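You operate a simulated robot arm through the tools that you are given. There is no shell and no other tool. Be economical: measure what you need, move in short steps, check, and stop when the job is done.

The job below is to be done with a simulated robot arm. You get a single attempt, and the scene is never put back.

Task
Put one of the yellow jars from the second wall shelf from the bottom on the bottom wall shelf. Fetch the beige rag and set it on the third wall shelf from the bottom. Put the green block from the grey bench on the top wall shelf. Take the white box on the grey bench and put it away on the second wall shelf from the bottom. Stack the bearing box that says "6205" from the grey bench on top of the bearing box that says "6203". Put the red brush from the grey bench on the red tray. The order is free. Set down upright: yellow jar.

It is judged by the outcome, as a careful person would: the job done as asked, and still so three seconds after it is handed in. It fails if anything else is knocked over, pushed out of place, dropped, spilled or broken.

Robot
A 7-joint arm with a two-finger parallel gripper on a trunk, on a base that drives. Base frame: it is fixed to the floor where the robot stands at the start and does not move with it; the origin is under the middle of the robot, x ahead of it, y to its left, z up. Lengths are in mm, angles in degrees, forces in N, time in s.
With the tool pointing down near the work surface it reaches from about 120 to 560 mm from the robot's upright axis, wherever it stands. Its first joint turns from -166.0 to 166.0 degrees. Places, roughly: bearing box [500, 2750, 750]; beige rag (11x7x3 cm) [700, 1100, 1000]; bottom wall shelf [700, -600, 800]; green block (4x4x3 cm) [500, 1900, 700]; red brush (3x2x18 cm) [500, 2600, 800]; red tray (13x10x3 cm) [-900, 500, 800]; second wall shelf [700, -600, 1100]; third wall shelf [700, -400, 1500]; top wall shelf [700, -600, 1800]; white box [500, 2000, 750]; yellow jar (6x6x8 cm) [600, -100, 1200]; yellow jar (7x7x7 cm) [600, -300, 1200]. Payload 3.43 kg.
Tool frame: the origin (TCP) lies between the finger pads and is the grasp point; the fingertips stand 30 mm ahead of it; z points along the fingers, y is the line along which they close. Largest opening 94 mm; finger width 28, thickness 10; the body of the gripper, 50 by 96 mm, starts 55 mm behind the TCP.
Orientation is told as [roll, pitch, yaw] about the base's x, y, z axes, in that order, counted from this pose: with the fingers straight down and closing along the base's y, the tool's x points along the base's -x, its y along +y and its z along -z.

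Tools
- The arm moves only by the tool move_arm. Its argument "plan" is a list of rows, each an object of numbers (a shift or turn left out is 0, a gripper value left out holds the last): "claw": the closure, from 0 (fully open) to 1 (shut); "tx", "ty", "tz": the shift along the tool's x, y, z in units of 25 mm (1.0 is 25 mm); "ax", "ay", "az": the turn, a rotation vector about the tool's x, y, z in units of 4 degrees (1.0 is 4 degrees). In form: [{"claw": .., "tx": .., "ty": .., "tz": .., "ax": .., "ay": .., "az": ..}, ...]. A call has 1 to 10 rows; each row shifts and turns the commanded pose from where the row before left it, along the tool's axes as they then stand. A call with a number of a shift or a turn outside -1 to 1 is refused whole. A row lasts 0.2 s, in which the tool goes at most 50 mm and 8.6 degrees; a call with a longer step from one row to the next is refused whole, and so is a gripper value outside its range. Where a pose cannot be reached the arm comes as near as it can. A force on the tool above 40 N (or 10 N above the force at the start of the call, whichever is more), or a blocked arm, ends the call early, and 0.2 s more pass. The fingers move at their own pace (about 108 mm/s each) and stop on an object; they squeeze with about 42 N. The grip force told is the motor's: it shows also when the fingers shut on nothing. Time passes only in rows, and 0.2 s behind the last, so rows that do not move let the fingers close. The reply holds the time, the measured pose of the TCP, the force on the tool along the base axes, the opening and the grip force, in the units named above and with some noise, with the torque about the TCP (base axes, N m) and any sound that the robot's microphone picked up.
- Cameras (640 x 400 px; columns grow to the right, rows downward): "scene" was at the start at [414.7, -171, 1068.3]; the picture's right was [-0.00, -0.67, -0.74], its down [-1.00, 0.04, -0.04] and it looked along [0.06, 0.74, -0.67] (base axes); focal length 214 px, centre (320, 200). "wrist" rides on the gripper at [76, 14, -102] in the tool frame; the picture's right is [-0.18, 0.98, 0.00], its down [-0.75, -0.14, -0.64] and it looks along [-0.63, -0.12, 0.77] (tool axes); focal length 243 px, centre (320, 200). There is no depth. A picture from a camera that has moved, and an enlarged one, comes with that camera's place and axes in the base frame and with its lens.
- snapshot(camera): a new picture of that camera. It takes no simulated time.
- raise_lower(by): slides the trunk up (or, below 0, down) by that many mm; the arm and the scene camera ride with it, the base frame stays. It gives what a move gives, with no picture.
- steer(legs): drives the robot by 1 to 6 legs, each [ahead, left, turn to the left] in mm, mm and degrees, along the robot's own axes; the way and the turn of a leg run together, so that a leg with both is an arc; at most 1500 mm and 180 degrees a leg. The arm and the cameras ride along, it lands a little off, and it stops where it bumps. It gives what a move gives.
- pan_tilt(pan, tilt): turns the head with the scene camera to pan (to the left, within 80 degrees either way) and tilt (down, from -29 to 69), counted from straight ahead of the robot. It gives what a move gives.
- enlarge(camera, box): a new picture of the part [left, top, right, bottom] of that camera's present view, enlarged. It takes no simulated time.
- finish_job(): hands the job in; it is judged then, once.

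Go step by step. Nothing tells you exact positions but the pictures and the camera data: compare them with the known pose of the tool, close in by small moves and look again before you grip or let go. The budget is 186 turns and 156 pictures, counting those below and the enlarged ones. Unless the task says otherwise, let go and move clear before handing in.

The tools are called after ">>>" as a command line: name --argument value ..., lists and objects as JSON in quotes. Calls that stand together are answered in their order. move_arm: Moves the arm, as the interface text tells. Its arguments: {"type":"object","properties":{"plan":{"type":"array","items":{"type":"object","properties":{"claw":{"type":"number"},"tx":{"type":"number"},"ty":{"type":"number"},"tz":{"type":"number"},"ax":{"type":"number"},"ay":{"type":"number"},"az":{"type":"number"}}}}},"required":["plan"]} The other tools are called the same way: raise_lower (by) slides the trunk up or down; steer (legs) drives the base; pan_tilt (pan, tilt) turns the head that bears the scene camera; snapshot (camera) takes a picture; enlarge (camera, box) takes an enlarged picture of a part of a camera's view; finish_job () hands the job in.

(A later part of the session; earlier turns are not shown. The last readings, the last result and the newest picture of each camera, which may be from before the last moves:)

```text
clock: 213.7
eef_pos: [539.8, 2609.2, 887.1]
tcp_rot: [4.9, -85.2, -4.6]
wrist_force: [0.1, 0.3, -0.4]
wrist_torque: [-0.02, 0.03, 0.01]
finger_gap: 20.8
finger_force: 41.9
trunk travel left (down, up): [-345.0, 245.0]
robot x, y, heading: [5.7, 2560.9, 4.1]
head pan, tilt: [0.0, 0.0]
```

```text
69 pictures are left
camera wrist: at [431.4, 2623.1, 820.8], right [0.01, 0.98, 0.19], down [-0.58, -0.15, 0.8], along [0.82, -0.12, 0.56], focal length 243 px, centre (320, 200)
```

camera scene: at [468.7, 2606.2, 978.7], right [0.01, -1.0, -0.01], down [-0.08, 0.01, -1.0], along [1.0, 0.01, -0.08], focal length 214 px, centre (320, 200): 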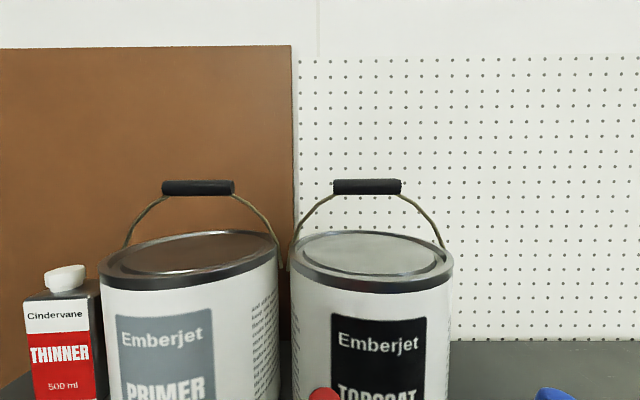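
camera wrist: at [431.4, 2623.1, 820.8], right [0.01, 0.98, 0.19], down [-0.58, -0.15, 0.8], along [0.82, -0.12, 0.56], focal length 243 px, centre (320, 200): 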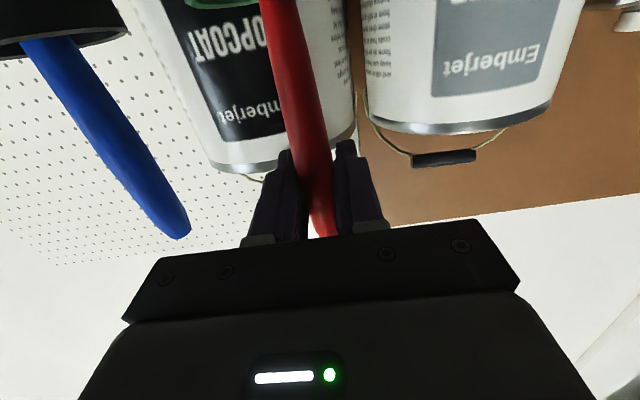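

Coming out cleanly. Raise another 150 mm and check.

>>> raise_lower --by 150

>>> snapshot --camera "wrist"

>>> pan_tilt --pan 0 --tilt 50

>>> snapshot --camera "scene"

```text
clock: 215.4
eef_pos: [539.5, 2608.6, 1037.6]
tcp_rot: [5.0, -85.2, -4.5]
wrist_force: [0.6, -0.3, -0.4]
wrist_torque: [0.0, -0.03, 0.01]
finger_gap: 21.0
finger_force: 41.4
trunk travel left (down, up): [-495.0, 95.0]
robot x, y, heading: [10.6, 2561.2, 4.3]
head pan, tilt: [0.0, 0.0]
```

```text
68 pictures are left
camera wrist: at [431.4, 2623.1, 970.7], right [0.01, 0.98, 0.19], down [-0.58, -0.15, 0.8], along [0.82, -0.12, 0.56], focal length 243 px, centre (320, 200)
```

wrist: 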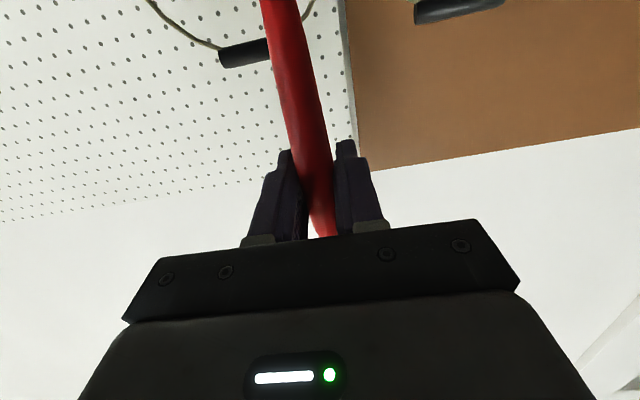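

```text
clock: 216.6
eef_pos: [539.9, 2608.0, 1037.4]
tcp_rot: [4.9, -85.3, -4.5]
wrist_force: [0.3, 0.7, -0.7]
wrist_torque: [0.01, 0.0, 0.03]
finger_gap: 21.1
finger_force: 41.8
trunk travel left (down, up): [-495.0, 95.0]
robot x, y, heading: [4.6, 2561.4, 4.5]
head pan, tilt: [0.0, 50.0]
```

```text
67 pictures are left
camera scene: at [491.3, 2607.0, 1072.0], right [0.01, -1.0, -0.01], down [-0.82, 0.0, -0.58], along [0.58, 0.01, -0.82], focal length 214 px, centre (320, 200)
```

scene: 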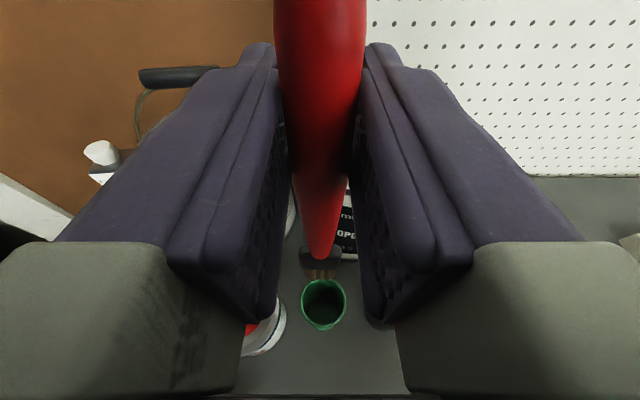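

The brush is fully out and the cup stayed put. I retract the arm, back away, and turn right 90° to look for the red tray.

>>> move_arm --plan '[{"tx": 0.084, "tz": -1}, {"tx": 0.084, "tz": -1}, {"tx": 0.084, "tz": -1}, {"tx": 0.084, "tz": -1}, {"tx": 0.084, "tz": -1}]'

>>> steer --legs '[[-160, 0, -4.4], [0, -250, 0], [0, 0, -90]]'

>>> pan_tilt --pan -25 --tilt 0

>>> snapshot --camera "scene"

```text
clock: 217.8
eef_pos: [428.1, 2608.1, 1034.7]
tcp_rot: [5.7, -84.8, -5.6]
wrist_force: [14.8, -14.2, -6.4]
wrist_torque: [1.14, 0.42, 1.76]
finger_gap: 21.0
finger_force: 41.9
trunk travel left (down, up): [-495.0, 95.0]
robot x, y, heading: [2.0, 2560.4, 4.5]
head pan, tilt: [0.0, 50.0]
stopped in row 5: the force on the tool passed its limit at 89 N (the readings are from after the stop); the commanded pose is now the measured one
```

```text
clock: 224.4
eef_pos: [-141.1, 1881.4, 1035.5]
tcp_rot: [5.0, -84.8, -99.4]
wrist_force: [-20.4, -24.3, -9.0]
wrist_torque: [0.98, -1.55, 2.36]
finger_gap: 20.8
finger_force: 42.4
trunk travel left (down, up): [-495.0, 95.0]
robot x, y, heading: [-150.7, 2299.9, -90.2]
head pan, tilt: [0.0, 50.0]
```

```text
clock: 225.6
eef_pos: [-141.5, 1881.5, 1034.7]
tcp_rot: [4.8, -84.7, -99.2]
wrist_force: [-29.3, -19.7, -6.1]
wrist_torque: [0.94, -2.32, 3.53]
finger_gap: 20.9
finger_force: 41.5
trunk travel left (down, up): [-495.0, 95.0]
robot x, y, heading: [-154.5, 2303.7, -90.4]
head pan, tilt: [-25.0, 0.0]
```

```text
66 pictures are left
camera scene: at [-175.7, 1920.7, 1147.4], right [-0.87, 0.49, 0.03], down [0.01, 0.09, -1.0], along [-0.49, -0.87, -0.09], focal length 214 px, centre (320, 200)
```

scene: 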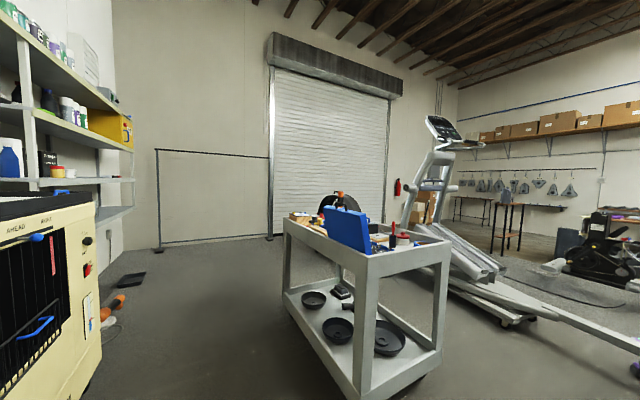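

I see a grey cart with tools ahead. First relieve the arm's self-contact by extending 40 mm, then zoom into the cart top.

>>> move_arm --plan '[{"tx": -0.07, "tz": 0.85}, {"tx": -0.07, "tz": 0.85}]'

>>> enlarge --camera "scene" --box '[270, 180, 470, 305]'

```text
clock: 226.2
eef_pos: [-144.1, 1837.3, 1035.0]
tcp_rot: [4.5, -84.7, -98.8]
wrist_force: [0.3, 0.1, -1.9]
wrist_torque: [0.02, 0.03, 0.02]
finger_gap: 20.7
finger_force: 41.9
trunk travel left (down, up): [-495.0, 95.0]
robot x, y, heading: [-153.5, 2302.3, -90.3]
head pan, tilt: [-25.0, 0.0]
```

```text
3.20 times, centred on (370, 242) of scene
camera zoom: at [-178.6, 1877.8, 1147.5], right [-0.87, 0.49, 0.03], down [0.01, 0.09, -1.0], along [-0.49, -0.87, -0.09], focal length 686 px, centre (160, 64)
```

zoom: 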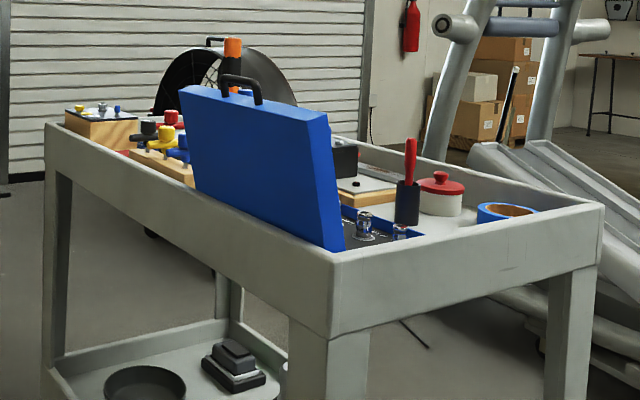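

The cart spans roughly x -1450…-750, y 360…1230; the red tray should be near its far +x side. I drive down the aisle and turn to face it.

>>> steer --legs '[[1200, 0, 0], [550, 0, 0], [0, 0, -90]]'

>>> raise_lower --by 95

>>> pan_tilt --pan 0 --tilt 30

>>> snapshot --camera "scene"

```text
clock: 238.9
eef_pos: [-620.0, 507.5, 1036.2]
tcp_rot: [5.1, -84.7, 172.3]
wrist_force: [0.9, -0.7, -1.4]
wrist_torque: [0.0, -0.03, -0.01]
finger_gap: 21.2
finger_force: 41.3
trunk travel left (down, up): [-495.0, 95.0]
robot x, y, heading: [-157.7, 531.0, -178.5]
head pan, tilt: [-25.0, 0.0]
```

```text
clock: 240.2
eef_pos: [-620.4, 509.2, 1130.3]
tcp_rot: [5.0, -84.9, 172.4]
wrist_force: [-0.4, 0.0, -0.3]
wrist_torque: [0.01, 0.0, -0.03]
finger_gap: 21.7
finger_force: 42.5
trunk travel left (down, up): [-590.0, 0.0]
robot x, y, heading: [-156.0, 530.1, -178.6]
head pan, tilt: [-25.0, 0.0]
```

```text
clock: 241.2
eef_pos: [-621.6, 508.6, 1131.1]
tcp_rot: [5.1, -84.9, 172.4]
wrist_force: [0.4, -0.1, 0.0]
wrist_torque: [0.0, -0.01, 0.01]
finger_gap: 21.4
finger_force: 42.3
trunk travel left (down, up): [-590.0, 0.0]
robot x, y, heading: [-156.8, 535.6, -178.5]
head pan, tilt: [0.0, 30.0]
```

```text
64 pictures are left
camera scene: at [-586.1, 506.1, 1194.0], right [0.05, 1.0, -0.01], down [0.57, -0.03, -0.82], along [-0.82, 0.03, -0.58], focal length 214 px, centre (320, 200)
```

scene: 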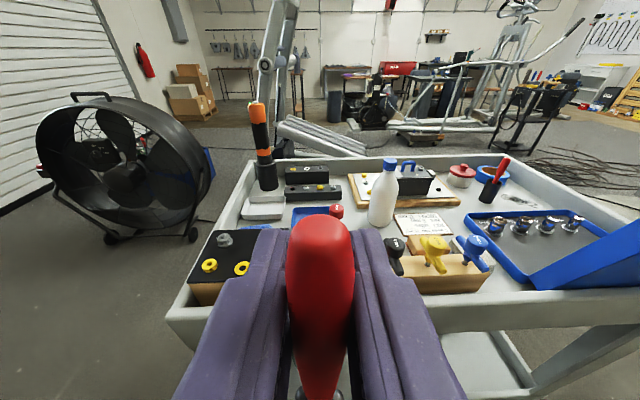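

The gripper hides part of the cart. I now pitch the tool down so the brush lies horizontal and the camera looks down onto the cart.

>>> move_arm --plan '[{"ay": 1}, {"ay": 1}, {"ay": 1}, {"ay": 1}, {"ay": 1}, {"ay": 1}, {"ay": 1}, {"ay": 1}, {"ay": 1}, {"ay": 1}]'

>>> move_arm --plan '[{"ay": 1}, {"ay": 1}, {"ay": 1}, {"ay": 1}, {"ay": 1}, {"ay": 1}, {"ay": 1}, {"ay": 1}, {"ay": 1}, {"ay": 1}]'

>>> pan_tilt --pan 0 --tilt 0

>>> snapshot --camera "scene"

>>> snapshot --camera "wrist"

```text
clock: 243.3
eef_pos: [-622.1, 509.3, 1129.9]
tcp_rot: [0.7, -44.7, 177.0]
wrist_force: [1.1, -0.4, -0.3]
wrist_torque: [-0.01, 0.03, 0.0]
finger_gap: 21.3
finger_force: 42.4
trunk travel left (down, up): [-590.0, 0.0]
robot x, y, heading: [-158.2, 530.2, -178.4]
head pan, tilt: [0.0, 30.0]
```

```text
clock: 245.6
eef_pos: [-621.4, 509.1, 1129.8]
tcp_rot: [0.5, -4.7, 177.4]
wrist_force: [-0.4, -0.4, 0.3]
wrist_torque: [0.0, -0.01, 0.01]
finger_gap: 21.5
finger_force: 41.7
trunk travel left (down, up): [-590.0, 0.0]
robot x, y, heading: [-156.6, 531.6, -178.2]
head pan, tilt: [0.0, 30.0]
```

```text
clock: 246.5
eef_pos: [-621.6, 509.0, 1131.5]
tcp_rot: [0.5, -4.8, 177.5]
wrist_force: [-0.2, 0.5, -0.1]
wrist_torque: [-0.03, 0.03, 0.0]
finger_gap: 21.4
finger_force: 42.1
trunk travel left (down, up): [-590.0, 0.0]
robot x, y, heading: [-154.0, 533.0, -178.0]
head pan, tilt: [0.0, 0.0]
```

```text
63 pictures are left
camera scene: at [-726.1, 512.9, 1178.2], right [0.05, 1.0, -0.01], down [1.0, -0.05, -0.08], along [-0.08, 0.0, -1.0], focal length 214 px, centre (320, 200)
```

scene: 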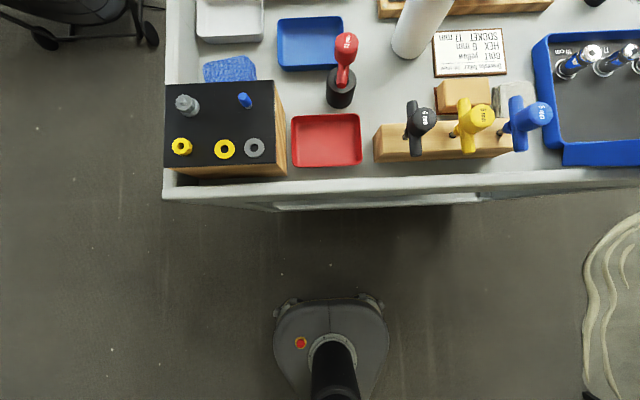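

```text
62 pictures are left
camera wrist: at [-537.6, 491.9, 1227.8], right [-0.23, -0.97, 0.02], down [-0.69, 0.18, 0.7], along [-0.69, 0.14, -0.71], focal length 243 px, centre (320, 200)
```

wrist: 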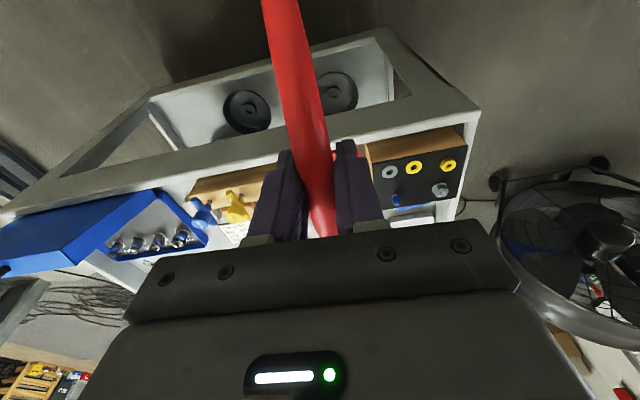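

The red tray is centred near (-867, 529), rim z≈795, tightly surrounded. I'll lay the brush on its diagonal: drive closer and yaw the tool by +52°.

>>> steer --legs '[[235, 0, 0]]'

>>> move_arm --plan '[{"ay": 0.8}, {"az": -1}, {"az": -1}, {"az": -1}, {"az": -1}, {"az": -1}, {"az": -1}, {"az": -1}, {"az": -1}, {"az": -1}]'

>>> move_arm --plan '[{"az": -1}, {"az": -1}, {"az": -1}, {"az": -1}]'

>>> raise_lower --by -150

>>> snapshot --camera "scene"

>>> snapshot --camera "wrist"

```text
clock: 248.2
eef_pos: [-852.0, 504.2, 1130.7]
tcp_rot: [0.4, -4.7, 177.3]
wrist_force: [-0.2, 0.2, -0.4]
wrist_torque: [-0.02, 0.01, -0.01]
finger_gap: 21.1
finger_force: 41.8
trunk travel left (down, up): [-590.0, 0.0]
robot x, y, heading: [-386.8, 524.9, -178.5]
head pan, tilt: [0.0, 0.0]
```

```text
clock: 250.4
eef_pos: [-853.5, 505.0, 1130.5]
tcp_rot: [-0.6, -1.7, -146.7]
wrist_force: [0.1, -0.7, -0.7]
wrist_torque: [0.01, 0.01, -0.01]
finger_gap: 21.3
finger_force: 42.1
trunk travel left (down, up): [-590.0, 0.0]
robot x, y, heading: [-388.3, 527.2, -178.8]
head pan, tilt: [0.0, 0.0]
```

```text
clock: 251.4
eef_pos: [-851.9, 504.8, 1130.5]
tcp_rot: [-1.0, -1.3, -130.6]
wrist_force: [-0.1, -0.2, -0.7]
wrist_torque: [0.02, 0.03, 0.02]
finger_gap: 21.3
finger_force: 42.2
trunk travel left (down, up): [-590.0, 0.0]
robot x, y, heading: [-386.0, 527.4, -178.3]
head pan, tilt: [0.0, 0.0]
```

```text
clock: 253.2
eef_pos: [-852.0, 504.0, 981.8]
tcp_rot: [-1.0, -1.2, -130.7]
wrist_force: [0.2, 0.1, -1.0]
wrist_torque: [-0.06, 0.0, 0.01]
finger_gap: 21.4
finger_force: 41.9
trunk travel left (down, up): [-440.0, 150.0]
robot x, y, heading: [-386.9, 523.9, -178.8]
head pan, tilt: [0.0, 0.0]
```

```text
61 pictures are left
camera scene: at [-921.4, 419.6, 1022.3], right [-0.76, 0.65, 0.02], down [0.65, 0.76, -0.02], along [-0.03, -0.01, -1.0], focal length 214 px, centre (320, 200)
```

scene: 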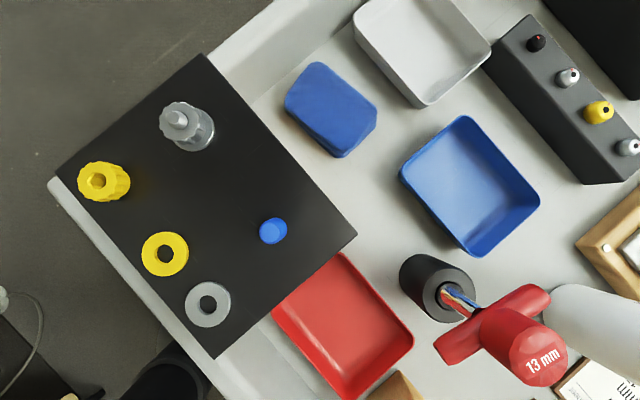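

```text
60 pictures are left
camera wrist: at [-788.8, 553.3, 1082.9], right [0.62, -0.78, -0.01], down [-0.58, -0.47, 0.66], along [-0.52, -0.41, -0.75], focal length 243 px, centre (320, 200)
```

wrist: 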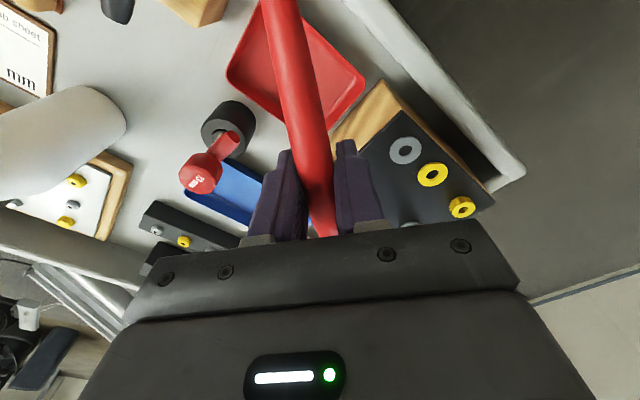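

The head camera would foul the black-topped box, so I swing it aside (pan -80) and place along the diagonal. Shift to (-882, 505) and lower in stages.

>>> pan_tilt --pan -80 --tilt 0

>>> move_arm --plan '[{"tx": -0.375, "ty": -0.47}, {"tx": -0.375, "ty": -0.47}]'

>>> raise_lower --by -100

>>> snapshot --camera "wrist"

```text
clock: 254.7
eef_pos: [-852.4, 504.6, 980.8]
tcp_rot: [-1.0, -1.2, -130.7]
wrist_force: [-0.3, -0.4, -0.7]
wrist_torque: [-0.04, 0.03, 0.0]
finger_gap: 21.2
finger_force: 41.7
trunk travel left (down, up): [-440.0, 150.0]
robot x, y, heading: [-384.8, 525.4, -178.5]
head pan, tilt: [-80.0, 0.0]
```

```text
clock: 255.3
eef_pos: [-883.8, 505.3, 982.4]
tcp_rot: [-1.1, -1.3, -130.8]
wrist_force: [0.5, 0.6, -0.4]
wrist_torque: [-0.01, 0.03, 0.02]
finger_gap: 21.3
finger_force: 41.6
trunk travel left (down, up): [-440.0, 150.0]
robot x, y, heading: [-386.0, 525.2, -178.5]
head pan, tilt: [-80.0, 0.0]
```

```text
clock: 256.6
eef_pos: [-881.8, 504.7, 883.2]
tcp_rot: [-1.0, -1.4, -130.7]
wrist_force: [-0.2, 0.2, -0.6]
wrist_torque: [-0.03, -0.01, -0.04]
finger_gap: 21.2
finger_force: 42.1
trunk travel left (down, up): [-340.0, 250.0]
robot x, y, heading: [-385.0, 525.7, -178.6]
head pan, tilt: [-80.0, 0.0]
```

```text
59 pictures are left
camera wrist: at [-819.3, 554.1, 984.7], right [0.62, -0.78, -0.01], down [-0.58, -0.47, 0.66], along [-0.52, -0.41, -0.75], focal length 243 px, centre (320, 200)
```

wrist: 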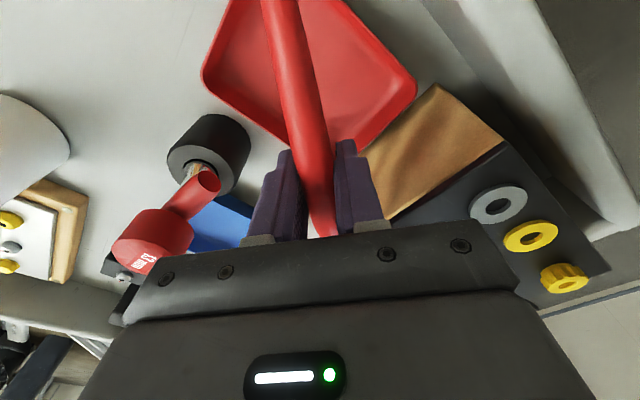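

The T-handle key in the black cup comes within ~5 mm of the gripper body, so I shift 6 mm away from it and lower to z≈838.

>>> move_arm --plan '[{"ty": 0.24}]'

>>> raise_lower --by -43

>>> snapshot --camera "wrist"

>>> snapshot --camera "scene"

```text
clock: 257.0
eef_pos: [-876.6, 500.0, 882.7]
tcp_rot: [-1.0, -1.3, -130.7]
wrist_force: [-0.3, 0.4, 0.3]
wrist_torque: [-0.05, 0.04, 0.03]
finger_gap: 21.2
finger_force: 41.8
trunk travel left (down, up): [-340.0, 250.0]
robot x, y, heading: [-388.8, 521.2, -178.7]
head pan, tilt: [-80.0, 0.0]
```

```text
clock: 257.9
eef_pos: [-877.5, 500.7, 840.0]
tcp_rot: [-0.9, -1.2, -130.8]
wrist_force: [-0.6, 0.4, -0.2]
wrist_torque: [0.03, 0.04, -0.01]
finger_gap: 21.5
finger_force: 41.7
trunk travel left (down, up): [-297.0, 293.0]
robot x, y, heading: [-385.4, 526.0, -178.5]
head pan, tilt: [-80.0, 0.0]
```

```text
58 pictures are left
camera wrist: at [-813.9, 550.2, 941.0], right [0.62, -0.78, -0.01], down [-0.58, -0.47, 0.66], along [-0.52, -0.41, -0.75], focal length 243 px, centre (320, 200)
```

wrist: 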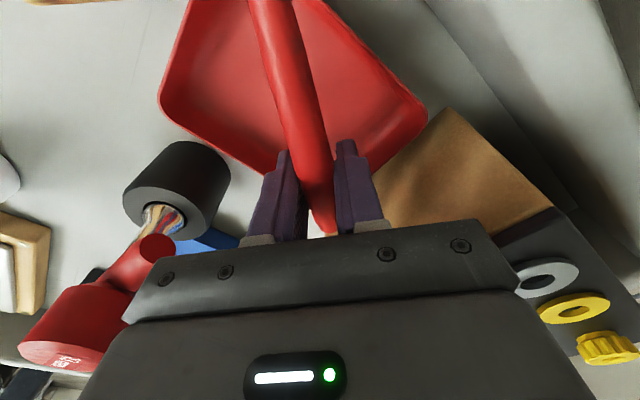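

```text
57 pictures are left
camera scene: at [-1011.6, 475.0, 956.0], right [-0.1, 0.12, 0.99], down [0.65, 0.76, -0.02], along [-0.75, 0.64, -0.16], focal length 214 px, centre (320, 200)
```

scene: 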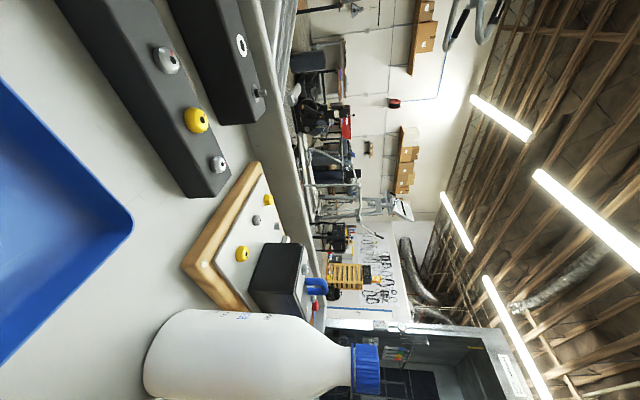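

Clearances look fine. Lower 20, then 8 mm.

>>> raise_lower --by -20

>>> raise_lower --by -8

>>> snapshot --camera "wrist"

```text
clock: 258.4
eef_pos: [-877.4, 501.3, 828.8]
tcp_rot: [-1.0, -1.2, -130.5]
wrist_force: [6.3, 0.7, 16.5]
wrist_torque: [-0.92, -0.04, 0.38]
finger_gap: 21.2
finger_force: 42.0
trunk travel left (down, up): [-283.0, 307.0]
robot x, y, heading: [-390.6, 524.4, -178.4]
head pan, tilt: [-80.0, 0.0]
stopped: the force on the tool passed its limit at 72 N (the readings are from after the stop); the commanded pose is now the measured one
```

```text
clock: 258.7
eef_pos: [-877.1, 501.6, 829.1]
tcp_rot: [-1.1, -1.3, -130.6]
wrist_force: [10.1, 1.2, 20.3]
wrist_torque: [-1.16, 0.05, 0.52]
finger_gap: 21.3
finger_force: 42.2
trunk travel left (down, up): [-281.0, 309.0]
robot x, y, heading: [-385.7, 527.1, -178.4]
head pan, tilt: [-80.0, 0.0]
stopped: the force on the tool passed its limit at 54 N (the readings are from after the stop); the commanded pose is now the measured one
```

```text
56 pictures are left
camera wrist: at [-813.7, 550.6, 930.6], right [0.63, -0.78, -0.01], down [-0.58, -0.48, 0.66], along [-0.52, -0.41, -0.75], focal length 243 px, centre (320, 200)
```

wrist: 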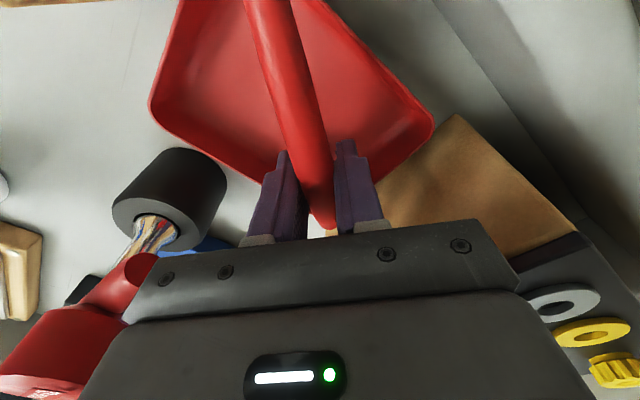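

The gripper's corner touched the neighbouring box's edge. I lift 15 mm and tilt the tool 15° (bristles down), which moves the body away from that box.

>>> raise_lower --by 15

>>> move_arm --plan '[{"ay": -1}, {"ay": -1}, {"ay": -1}, {"ay": -0.75, "tx": -0.2}]'

>>> raise_lower --by -15

>>> snapshot --camera "wrist"

```text
clock: 259.4
eef_pos: [-879.0, 500.9, 842.6]
tcp_rot: [-1.1, -1.2, -130.7]
wrist_force: [-0.7, 0.2, -0.1]
wrist_torque: [-0.02, 0.03, 0.02]
finger_gap: 21.7
finger_force: 42.0
trunk travel left (down, up): [-296.0, 294.0]
robot x, y, heading: [-387.7, 522.3, -178.5]
head pan, tilt: [-80.0, 0.0]
```

```text
clock: 260.4
eef_pos: [-882.3, 498.5, 844.3]
tcp_rot: [-1.2, -16.4, -130.3]
wrist_force: [0.7, 2.5, 8.4]
wrist_torque: [0.86, -0.75, 0.11]
finger_gap: 21.2
finger_force: 41.8
trunk travel left (down, up): [-296.0, 294.0]
robot x, y, heading: [-386.4, 524.3, -178.2]
head pan, tilt: [-80.0, 0.0]
```

```text
clock: 260.8
eef_pos: [-880.4, 496.8, 834.6]
tcp_rot: [-1.3, -16.5, -130.2]
wrist_force: [6.9, 2.5, 19.1]
wrist_torque: [-0.37, -0.03, 0.12]
finger_gap: 21.1
finger_force: 42.6
trunk travel left (down, up): [-285.0, 305.0]
robot x, y, heading: [-385.8, 524.5, -178.5]
head pan, tilt: [-80.0, 0.0]
stopped: the force on the tool passed its limit at 51 N (the readings are from after the stop); the commanded pose is now the measured one
```

```text
55 pictures are left
camera wrist: at [-803.3, 564.8, 912.3], right [0.63, -0.77, 0.03], down [-0.44, -0.33, 0.83], along [-0.63, -0.54, -0.55], focal length 243 px, centre (320, 200)
```

wrist: 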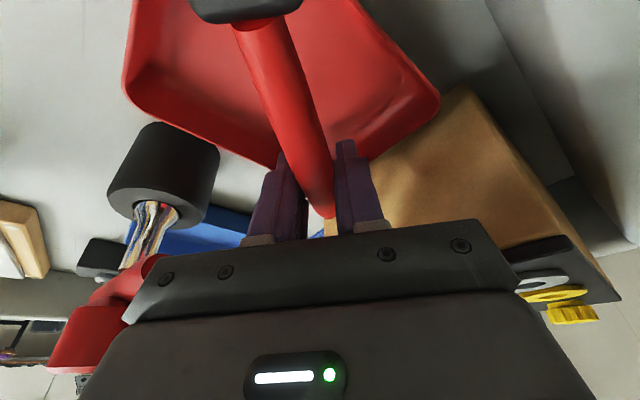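

Bristle end touches first. I raise and look down at the brush versus the tray to check the layout.

>>> raise_lower --by 110

>>> pan_tilt --pan 0 --tilt 40

>>> snapshot --camera "scene"

```text
clock: 262.3
eef_pos: [-881.9, 497.4, 944.0]
tcp_rot: [-1.1, -16.6, -130.2]
wrist_force: [0.5, 0.6, -1.4]
wrist_torque: [0.0, 0.04, 0.03]
finger_gap: 21.2
finger_force: 42.5
trunk travel left (down, up): [-395.0, 195.0]
robot x, y, heading: [-387.4, 525.0, -178.4]
head pan, tilt: [-80.0, 0.0]
```

```text
clock: 263.8
eef_pos: [-882.6, 497.8, 944.0]
tcp_rot: [-1.2, -16.4, -130.2]
wrist_force: [-0.6, 0.0, 0.3]
wrist_torque: [0.0, 0.0, -0.01]
finger_gap: 21.3
finger_force: 41.9
trunk travel left (down, up): [-395.0, 195.0]
robot x, y, heading: [-384.9, 524.4, -178.6]
head pan, tilt: [0.0, 40.0]
```

```text
54 pictures are left
camera scene: at [-901.4, 471.1, 998.5], right [-0.76, 0.65, 0.02], down [0.6, 0.69, 0.4], along [0.25, 0.32, -0.92], focal length 214 px, centre (320, 200)
```

scene: 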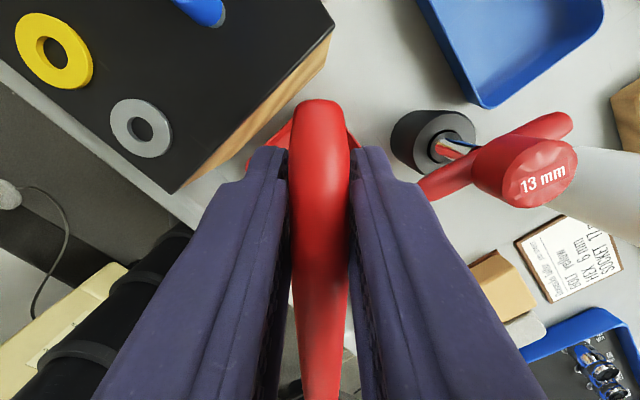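

The handle end sits at the tray's rear-left corner as planned. I yaw 8° more so the bristle end clears the cart rim, swing the camera away, and lower again.

>>> pan_tilt --pan -80 --tilt 0

>>> move_arm --plan '[{"ax": -0.28, "az": -0.96}, {"ax": -0.28, "az": -0.96}]'

>>> raise_lower --by -95

>>> raise_lower --by -12

>>> snapshot --camera "wrist"

```text
clock: 265.3
eef_pos: [-883.6, 497.6, 944.1]
tcp_rot: [-1.2, -16.5, -130.2]
wrist_force: [0.9, 0.6, -0.9]
wrist_torque: [-0.03, 0.02, 0.03]
finger_gap: 21.0
finger_force: 41.9
trunk travel left (down, up): [-395.0, 195.0]
robot x, y, heading: [-389.1, 528.3, -178.7]
head pan, tilt: [-80.0, 0.0]
```

```text
clock: 265.9
eef_pos: [-881.8, 497.9, 943.9]
tcp_rot: [-1.2, -16.3, -122.3]
wrist_force: [-0.4, -0.1, -0.3]
wrist_torque: [-0.03, 0.03, 0.0]
finger_gap: 21.4
finger_force: 41.9
trunk travel left (down, up): [-395.0, 195.0]
robot x, y, heading: [-387.1, 528.0, -178.5]
head pan, tilt: [-80.0, 0.0]
```

```text
clock: 267.2
eef_pos: [-882.6, 496.8, 848.7]
tcp_rot: [-1.3, -16.3, -122.3]
wrist_force: [-0.1, 0.7, -0.9]
wrist_torque: [0.0, 0.04, -0.01]
finger_gap: 21.0
finger_force: 42.1
trunk travel left (down, up): [-300.0, 290.0]
robot x, y, heading: [-386.5, 524.0, -178.2]
head pan, tilt: [-80.0, 0.0]
```

```text
clock: 267.8
eef_pos: [-884.1, 497.5, 836.1]
tcp_rot: [-1.1, -16.4, -122.3]
wrist_force: [-0.5, 0.2, 0.8]
wrist_torque: [-0.04, 0.0, 0.0]
finger_gap: 21.3
finger_force: 41.7
trunk travel left (down, up): [-288.0, 302.0]
robot x, y, heading: [-388.7, 529.8, -178.3]
head pan, tilt: [-80.0, 0.0]
```

```text
53 pictures are left
camera wrist: at [-814.7, 574.6, 914.2], right [0.73, -0.68, 0.03], down [-0.4, -0.39, 0.83], along [-0.55, -0.62, -0.56], focal length 243 px, centre (320, 200)
```

wrist: 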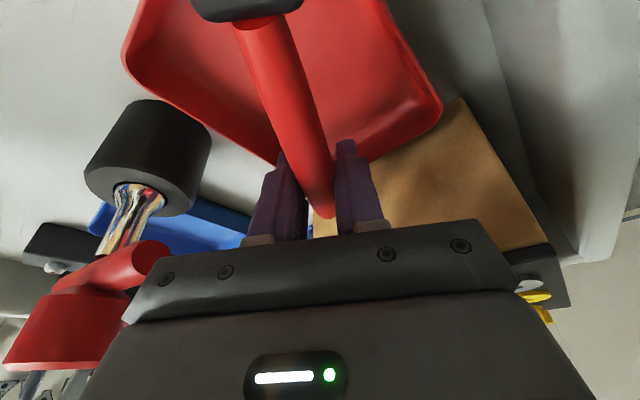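

No contact at z 836. Continue in small steps.

>>> raise_lower --by -8

>>> raise_lower --by -6

>>> raise_lower --by -5

>>> snapshot --camera "wrist"

```text
clock: 268.3
eef_pos: [-884.7, 496.8, 835.6]
tcp_rot: [-1.6, -16.7, -122.2]
wrist_force: [7.9, 1.9, 26.2]
wrist_torque: [-0.21, 0.2, 0.02]
finger_gap: 21.3
finger_force: 41.7
trunk travel left (down, up): [-282.0, 308.0]
robot x, y, heading: [-386.7, 526.4, -178.5]
head pan, tilt: [-80.0, 0.0]
stopped: the force on the tool passed its limit at 49 N (the readings are from after the stop); the commanded pose is now the measured one
```

```text
clock: 268.6
eef_pos: [-886.0, 496.9, 834.1]
tcp_rot: [-1.8, -17.0, -122.2]
wrist_force: [8.1, 1.8, 25.4]
wrist_torque: [-0.31, 0.12, 0.05]
finger_gap: 21.3
finger_force: 42.4
trunk travel left (down, up): [-281.0, 309.0]
robot x, y, heading: [-383.4, 524.5, -178.5]
head pan, tilt: [-80.0, 0.0]
stopped: the force on the tool passed its limit at 47 N (the readings are from after the stop); the commanded pose is now the measured one
```

```text
clock: 268.9
eef_pos: [-887.2, 496.6, 834.4]
tcp_rot: [-2.0, -17.1, -122.2]
wrist_force: [8.0, 1.0, 26.2]
wrist_torque: [-0.35, 0.09, 0.08]
finger_gap: 21.2
finger_force: 42.0
trunk travel left (down, up): [-280.0, 310.0]
robot x, y, heading: [-384.6, 528.4, -178.8]
head pan, tilt: [-80.0, 0.0]
stopped: the force on the tool passed its limit at 46 N (the readings are from after the stop); the commanded pose is now the measured one
```

```text
52 pictures are left
camera wrist: at [-817.4, 574.1, 911.2], right [0.73, -0.68, 0.02], down [-0.38, -0.39, 0.84], along [-0.56, -0.62, -0.54], focal length 243 px, centre (320, 200)
```

wrist: 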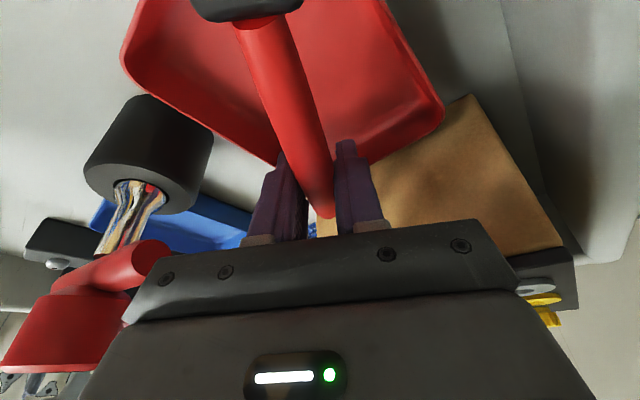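

Fingertips meet the tray's flared rear rim. I lift slightly, shift ~9 mm towards the tray centre, and lower again.

>>> raise_lower --by 8

>>> move_arm --plan '[{"tx": 0.25, "ty": 0.28, "tz": -0.07, "ay": 0.1}, {}]'

>>> raise_lower --by -10

>>> raise_lower --by -6

>>> snapshot --camera "wrist"

```text
clock: 269.5
eef_pos: [-888.0, 496.7, 840.5]
tcp_rot: [-1.7, -16.9, -122.2]
wrist_force: [0.5, -0.4, 0.0]
wrist_torque: [-0.03, 0.01, 0.02]
finger_gap: 21.5
finger_force: 42.4
trunk travel left (down, up): [-288.0, 302.0]
robot x, y, heading: [-388.8, 528.5, -178.6]
head pan, tilt: [-80.0, 0.0]
```

```text
clock: 270.1
eef_pos: [-879.2, 498.4, 840.7]
tcp_rot: [-1.8, -16.6, -122.2]
wrist_force: [-0.5, 0.9, -0.7]
wrist_torque: [-0.02, 0.02, 0.0]
finger_gap: 21.3
finger_force: 42.4
trunk travel left (down, up): [-288.0, 302.0]
robot x, y, heading: [-388.0, 522.2, -178.5]
head pan, tilt: [-80.0, 0.0]
```

```text
clock: 270.7
eef_pos: [-879.4, 497.1, 831.1]
tcp_rot: [-1.8, -16.6, -122.2]
wrist_force: [-0.5, -0.1, 0.2]
wrist_torque: [0.0, 0.02, 0.01]
finger_gap: 21.2
finger_force: 42.2
trunk travel left (down, up): [-278.0, 312.0]
robot x, y, heading: [-386.2, 527.3, -178.5]
head pan, tilt: [-80.0, 0.0]
```

```text
clock: 271.2
eef_pos: [-878.6, 498.1, 825.4]
tcp_rot: [-1.8, -16.5, -122.2]
wrist_force: [-0.3, 0.6, -1.4]
wrist_torque: [-0.04, 0.02, 0.01]
finger_gap: 20.9
finger_force: 42.1
trunk travel left (down, up): [-272.0, 318.0]
robot x, y, heading: [-388.2, 528.6, -178.6]
head pan, tilt: [-80.0, 0.0]
```

```text
51 pictures are left
camera wrist: at [-809.8, 574.9, 902.3], right [0.73, -0.68, 0.02], down [-0.39, -0.39, 0.83], along [-0.56, -0.62, -0.55], focal length 243 px, centre (320, 200)
```

wrist: 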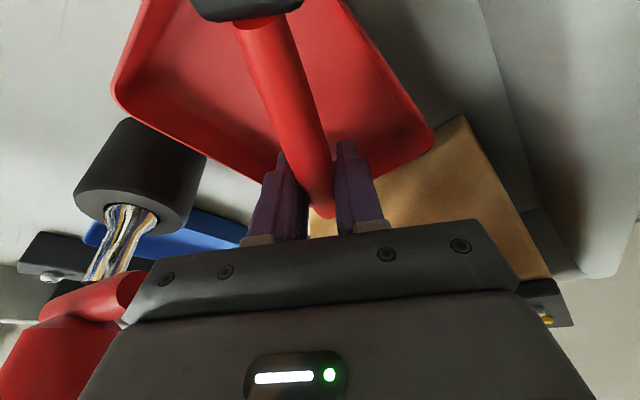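

Clear; lower further.

>>> raise_lower --by -6

>>> raise_lower --by -6

>>> snapshot --camera "wrist"

```text
clock: 271.8
eef_pos: [-879.1, 498.0, 820.1]
tcp_rot: [-2.0, -16.6, -122.2]
wrist_force: [1.4, 1.7, 22.0]
wrist_torque: [-0.04, -0.3, 0.0]
finger_gap: 21.2
finger_force: 41.8
trunk travel left (down, up): [-266.0, 324.0]
robot x, y, heading: [-390.8, 527.1, -178.6]
head pan, tilt: [-80.0, 0.0]
```

```text
clock: 272.1
eef_pos: [-879.4, 498.1, 820.8]
tcp_rot: [-2.2, -16.7, -122.0]
wrist_force: [6.8, 1.2, 21.5]
wrist_torque: [-0.05, -0.56, 0.04]
finger_gap: 21.3
finger_force: 41.5
trunk travel left (down, up): [-265.0, 325.0]
robot x, y, heading: [-388.3, 525.0, -178.4]
head pan, tilt: [-80.0, 0.0]
stopped: the force on the tool passed its limit at 49 N (the readings are from after the stop); the commanded pose is now the measured one
```

```text
50 pictures are left
camera wrist: at [-809.7, 575.0, 897.5], right [0.73, -0.68, 0.02], down [-0.39, -0.39, 0.84], along [-0.56, -0.62, -0.55], focal length 243 px, centre (320, 200)
```

wrist: 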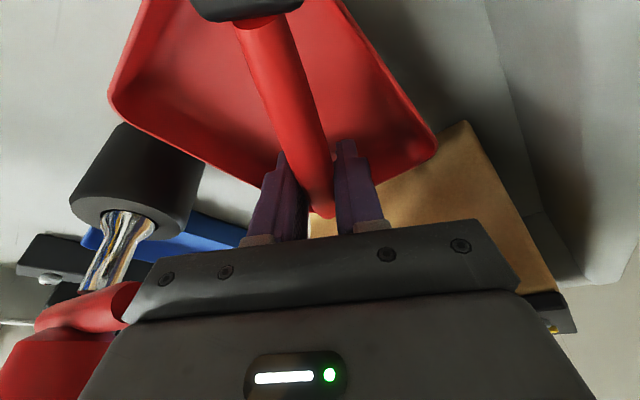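

Fingertips are inside the tray at contact. Ease up 4 mm, open slightly (about 34 mm), let the brush settle, and rise vertically.

>>> raise_lower --by 4

>>> move_arm --plan '[{"claw": 0.64}, {"claw": 0.64}, {"claw": 0.64}]'

>>> snapshot --camera "wrist"

>>> raise_lower --by 130

>>> pan_tilt --pan 0 --tilt 30

>>> snapshot --camera "scene"

>>> snapshot --camera "wrist"

```text
clock: 272.6
eef_pos: [-881.6, 497.3, 823.1]
tcp_rot: [-1.9, -16.6, -122.2]
wrist_force: [-0.9, -0.4, -1.4]
wrist_torque: [-0.02, 0.04, 0.03]
finger_gap: 21.3
finger_force: 42.4
trunk travel left (down, up): [-269.0, 321.0]
robot x, y, heading: [-386.8, 530.2, -178.5]
head pan, tilt: [-80.0, 0.0]
```

```text
clock: 273.4
eef_pos: [-880.3, 497.5, 824.5]
tcp_rot: [-2.0, -16.6, -122.2]
wrist_force: [0.6, 1.3, 0.0]
wrist_torque: [0.01, 0.02, -0.01]
finger_gap: 31.2
finger_force: 0.2
trunk travel left (down, up): [-269.0, 321.0]
robot x, y, heading: [-388.7, 520.8, -178.3]
head pan, tilt: [-80.0, 0.0]
```

```text
49 pictures are left
camera wrist: at [-811.0, 574.9, 900.3], right [0.73, -0.68, 0.02], down [-0.39, -0.39, 0.83], along [-0.56, -0.62, -0.55], focal length 243 px, centre (320, 200)
```

wrist: 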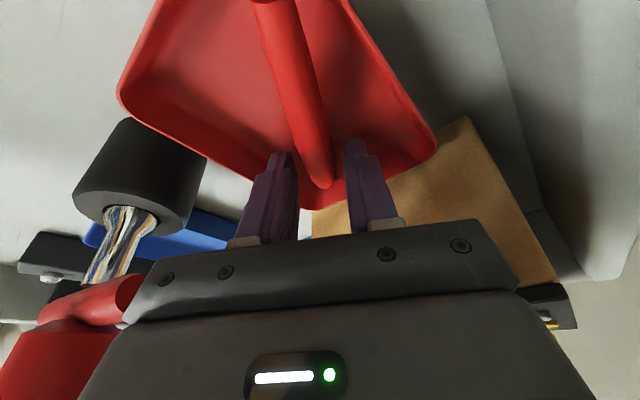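

```text
clock: 275.0
eef_pos: [-880.3, 498.5, 954.1]
tcp_rot: [-2.0, -16.6, -122.2]
wrist_force: [-0.1, -1.0, 0.2]
wrist_torque: [-0.02, 0.02, -0.02]
finger_gap: 33.9
finger_force: 0.0
trunk travel left (down, up): [-399.0, 191.0]
robot x, y, heading: [-386.1, 525.1, -178.6]
head pan, tilt: [-80.0, 0.0]
```

```text
clock: 276.6
eef_pos: [-881.5, 497.4, 953.5]
tcp_rot: [-2.0, -16.7, -122.3]
wrist_force: [0.1, -0.5, 0.3]
wrist_torque: [0.03, 0.03, -0.01]
finger_gap: 33.5
finger_force: 0.0
trunk travel left (down, up): [-399.0, 191.0]
robot x, y, heading: [-389.8, 524.6, -178.6]
head pan, tilt: [0.0, 30.0]
```

```text
48 pictures are left
camera scene: at [-903.5, 455.2, 1007.1], right [-0.84, 0.54, 0.03], down [0.53, 0.81, 0.23], along [0.1, 0.21, -0.97], focal length 214 px, centre (320, 200)
```

scene: 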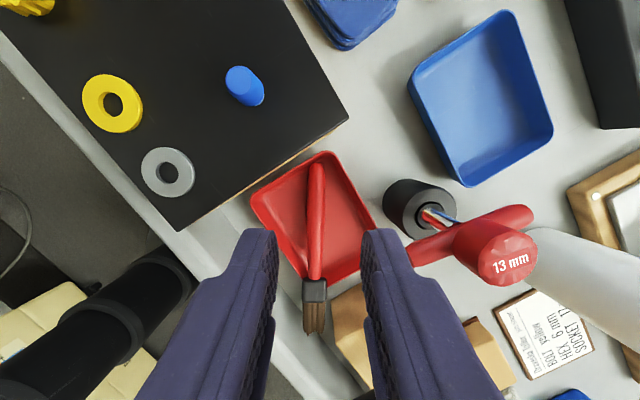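

```text
47 pictures are left
camera wrist: at [-811.1, 574.8, 1030.2], right [0.73, -0.68, 0.02], down [-0.39, -0.39, 0.83], along [-0.56, -0.62, -0.55], focal length 243 px, centre (320, 200)
```

wrist: 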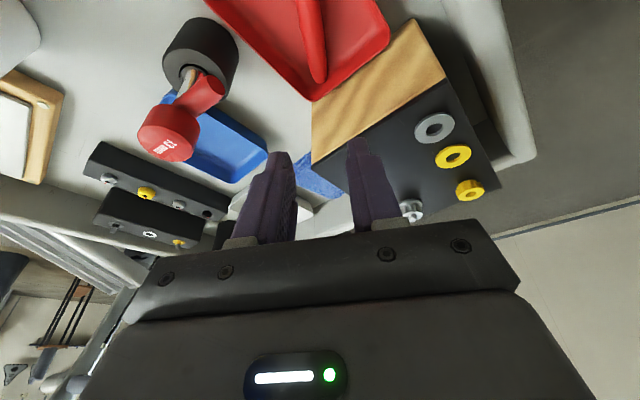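

The brush lies well in the red tray. Next, back to the bench for the green block: raise, straighten the tool, back off, and drive.

>>> raise_lower --by 191

>>> steer --legs '[[-230, 0, 0], [0, 0, -91.5], [1000, 0, 0], [560, 0, 0]]'

>>> move_arm --plan '[{"claw": 0, "ax": 0.286, "az": 0.958}, {"ax": 0.286, "az": 0.958}, {"ax": 0.286, "az": 0.958}, {"ax": 0.286, "az": 0.958}, {"ax": 0.286, "az": 0.958}, {"ax": 0.286, "az": 0.958}, {"ax": 0.286, "az": 0.958}, {"ax": 0.286, "az": 0.958}, {"ax": 0.286, "az": 0.958}, {"ax": 0.286, "az": 0.958}]'

>>> move_arm --plan '[{"ax": 0.286, "az": 0.958}, {"ax": 0.286, "az": 0.958}, {"ax": 0.286, "az": 0.958}, {"ax": 0.286, "az": 0.958}, {"ay": -1}, {"ay": -1}, {"ay": -1}, {"ay": -1}, {"ay": -1}, {"ay": -0.6}]'

>>> steer --legs '[[0, 0, -90]]'

>>> pan_tilt --pan 0 --tilt 0

>>> snapshot --camera "scene"

```text
clock: 278.6
eef_pos: [-881.7, 497.4, 1144.9]
tcp_rot: [-2.0, -16.6, -122.2]
wrist_force: [0.6, 0.5, 0.5]
wrist_torque: [-0.01, 0.05, -0.06]
finger_gap: 33.7
finger_force: 0.0
trunk travel left (down, up): [-590.0, 0.0]
robot x, y, heading: [-387.3, 525.8, -178.8]
head pan, tilt: [0.0, 30.0]
```

```text
clock: 291.9
eef_pos: [-195.2, 2601.7, 1145.0]
tcp_rot: [-2.0, -16.7, 146.9]
wrist_force: [-0.8, 0.7, -0.2]
wrist_torque: [0.0, 0.0, 0.01]
finger_gap: 33.9
finger_force: 0.0
trunk travel left (down, up): [-590.0, 0.0]
robot x, y, heading: [-179.6, 2106.7, 90.5]
head pan, tilt: [0.0, 30.0]
```

```text
clock: 294.1
eef_pos: [-197.3, 2599.5, 1144.3]
tcp_rot: [-1.5, -17.8, 106.7]
wrist_force: [0.1, 0.2, -0.6]
wrist_torque: [0.02, -0.05, 0.03]
finger_gap: 94.1
finger_force: 0.2
trunk travel left (down, up): [-590.0, 0.0]
robot x, y, heading: [-177.9, 2106.5, 90.6]
head pan, tilt: [0.0, 30.0]
```

```text
clock: 296.3
eef_pos: [-195.4, 2600.5, 1144.5]
tcp_rot: [-1.4, -40.6, 91.3]
wrist_force: [0.9, 0.3, -0.1]
wrist_torque: [0.0, -0.04, 0.01]
finger_gap: 93.9
finger_force: 0.1
trunk travel left (down, up): [-590.0, 0.0]
robot x, y, heading: [-175.7, 2105.4, 90.6]
head pan, tilt: [0.0, 30.0]
```

```text
clock: 300.6
eef_pos: [318.7, 2116.8, 1145.2]
tcp_rot: [-1.4, -40.6, 0.2]
wrist_force: [0.2, -0.5, -0.5]
wrist_torque: [0.03, -0.01, 0.0]
finger_gap: 94.1
finger_force: 0.0
trunk travel left (down, up): [-590.0, 0.0]
robot x, y, heading: [-177.5, 2102.4, -0.6]
head pan, tilt: [0.0, 30.0]
```

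```text
clock: 301.5
eef_pos: [317.4, 2116.5, 1144.0]
tcp_rot: [-1.4, -40.7, 0.1]
wrist_force: [-0.4, 0.0, 0.0]
wrist_torque: [0.01, -0.01, -0.02]
finger_gap: 93.8
finger_force: 0.2
trunk travel left (down, up): [-590.0, 0.0]
robot x, y, heading: [-174.9, 2106.4, -0.3]
head pan, tilt: [0.0, 0.0]
```

```text
46 pictures are left
camera scene: at [376.8, 2116.8, 1244.3], right [-0.01, -1.0, 0.02], down [-0.76, 0.0, -0.65], along [0.65, -0.02, -0.76], focal length 214 px, centre (320, 200)
```

scene: 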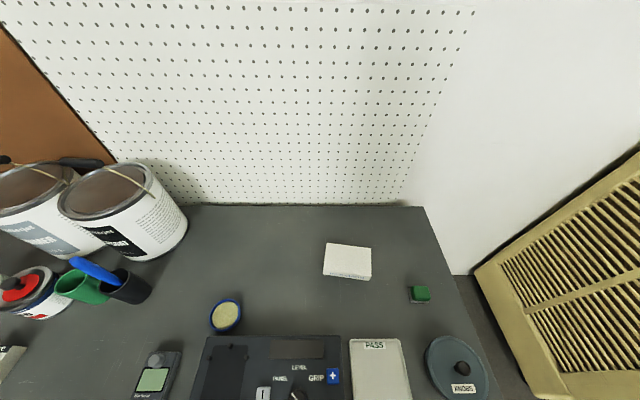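

White box and green block in view. Approach the bench and trade trunk height for arm height.

>>> move_arm --plan '[{"tx": -0.65, "tz": -0.76}, {"tx": -0.65, "tz": -0.76}, {"tx": -0.65, "tz": -0.76}, {"tx": -0.65, "tz": -0.76}, {"tx": -0.65, "tz": -0.76}, {"tx": -0.65, "tz": -0.76}, {"tx": -0.65, "tz": -0.76}, {"tx": -0.65, "tz": -0.76}]'

>>> steer --legs '[[170, -45, 0.3]]'

>>> raise_lower --by -400

>>> move_arm --plan '[{"ty": -1}, {"ty": -1}, {"ty": -1}, {"ty": -1}, {"ty": -1}, {"ty": -1}, {"ty": -1}]'

>>> snapshot --camera "scene"

```text
clock: 303.3
eef_pos: [317.1, 2120.5, 1344.1]
tcp_rot: [-1.4, -40.7, 0.1]
wrist_force: [-0.1, 0.4, -0.5]
wrist_torque: [-0.01, 0.0, 0.01]
finger_gap: 94.1
finger_force: 0.0
trunk travel left (down, up): [-590.0, 0.0]
robot x, y, heading: [-180.0, 2105.6, -0.5]
head pan, tilt: [0.0, 0.0]
```

```text
clock: 304.8
eef_pos: [492.5, 2076.0, 1343.4]
tcp_rot: [-1.4, -40.6, 0.5]
wrist_force: [-0.2, 0.0, -0.5]
wrist_torque: [-0.02, 0.01, -0.02]
finger_gap: 94.1
finger_force: 0.1
trunk travel left (down, up): [-590.0, 0.0]
robot x, y, heading: [-4.3, 2059.9, -0.2]
head pan, tilt: [0.0, 0.0]
```

```text
clock: 308.6
eef_pos: [491.4, 2076.5, 944.6]
tcp_rot: [-1.4, -40.6, 0.4]
wrist_force: [0.5, -0.1, 0.9]
wrist_torque: [0.01, 0.01, 0.05]
finger_gap: 94.0
finger_force: 0.1
trunk travel left (down, up): [-190.0, 400.0]
robot x, y, heading: [-1.0, 2062.1, -0.5]
head pan, tilt: [0.0, 0.0]
```

```text
clock: 310.2
eef_pos: [489.3, 1900.5, 948.3]
tcp_rot: [-1.4, -40.7, 0.3]
wrist_force: [0.0, -0.1, 0.0]
wrist_torque: [0.02, 0.01, -0.05]
finger_gap: 94.3
finger_force: 0.0
trunk travel left (down, up): [-190.0, 400.0]
robot x, y, heading: [-3.9, 2061.5, -0.5]
head pan, tilt: [0.0, 0.0]
```

```text
45 pictures are left
camera scene: at [547.4, 1900.3, 1047.7], right [-0.01, -1.0, 0.02], down [-0.76, 0.0, -0.65], along [0.65, -0.02, -0.76], focal length 214 px, centre (320, 200)
```

scene: 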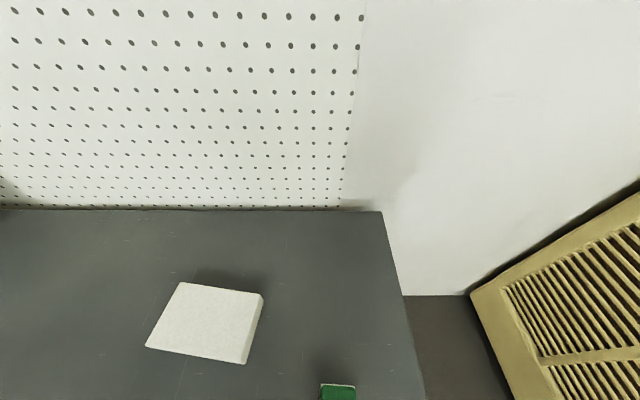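

The green block is at the bottom edge; tilt the head to see it fully.

>>> pan_tilt --pan 0 --tilt 25

>>> snapshot --camera "scene"

>>> snapshot --camera "wrist"

```text
clock: 311.1
eef_pos: [488.2, 1900.0, 948.1]
tcp_rot: [-1.4, -40.6, 0.4]
wrist_force: [0.2, 0.1, 0.1]
wrist_torque: [0.01, 0.0, 0.02]
finger_gap: 93.8
finger_force: 0.1
trunk travel left (down, up): [-190.0, 400.0]
robot x, y, heading: [-6.1, 2062.1, -0.5]
head pan, tilt: [0.0, 25.0]
```

```text
44 pictures are left
camera scene: at [518.4, 1900.9, 1020.0], right [-0.01, -1.0, 0.02], down [-0.96, 0.0, -0.27], along [0.27, -0.02, -0.96], focal length 214 px, centre (320, 200)
```

scene: 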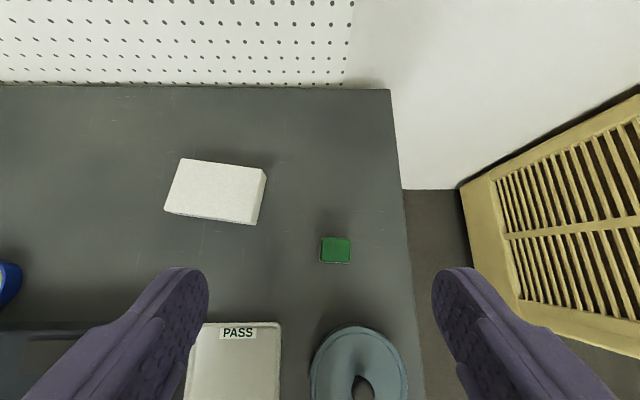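

```text
43 pictures are left
camera wrist: at [364.2, 1917.2, 976.6], right [0.15, 0.98, 0.1], down [0.15, -0.12, 0.98], along [0.98, -0.13, -0.17], focal length 243 px, centre (320, 200)
```

wrist: 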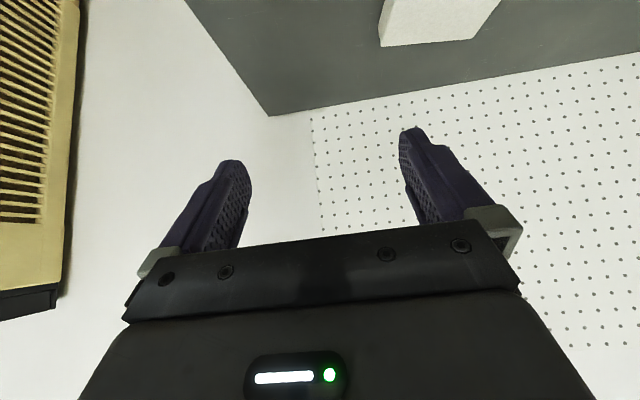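

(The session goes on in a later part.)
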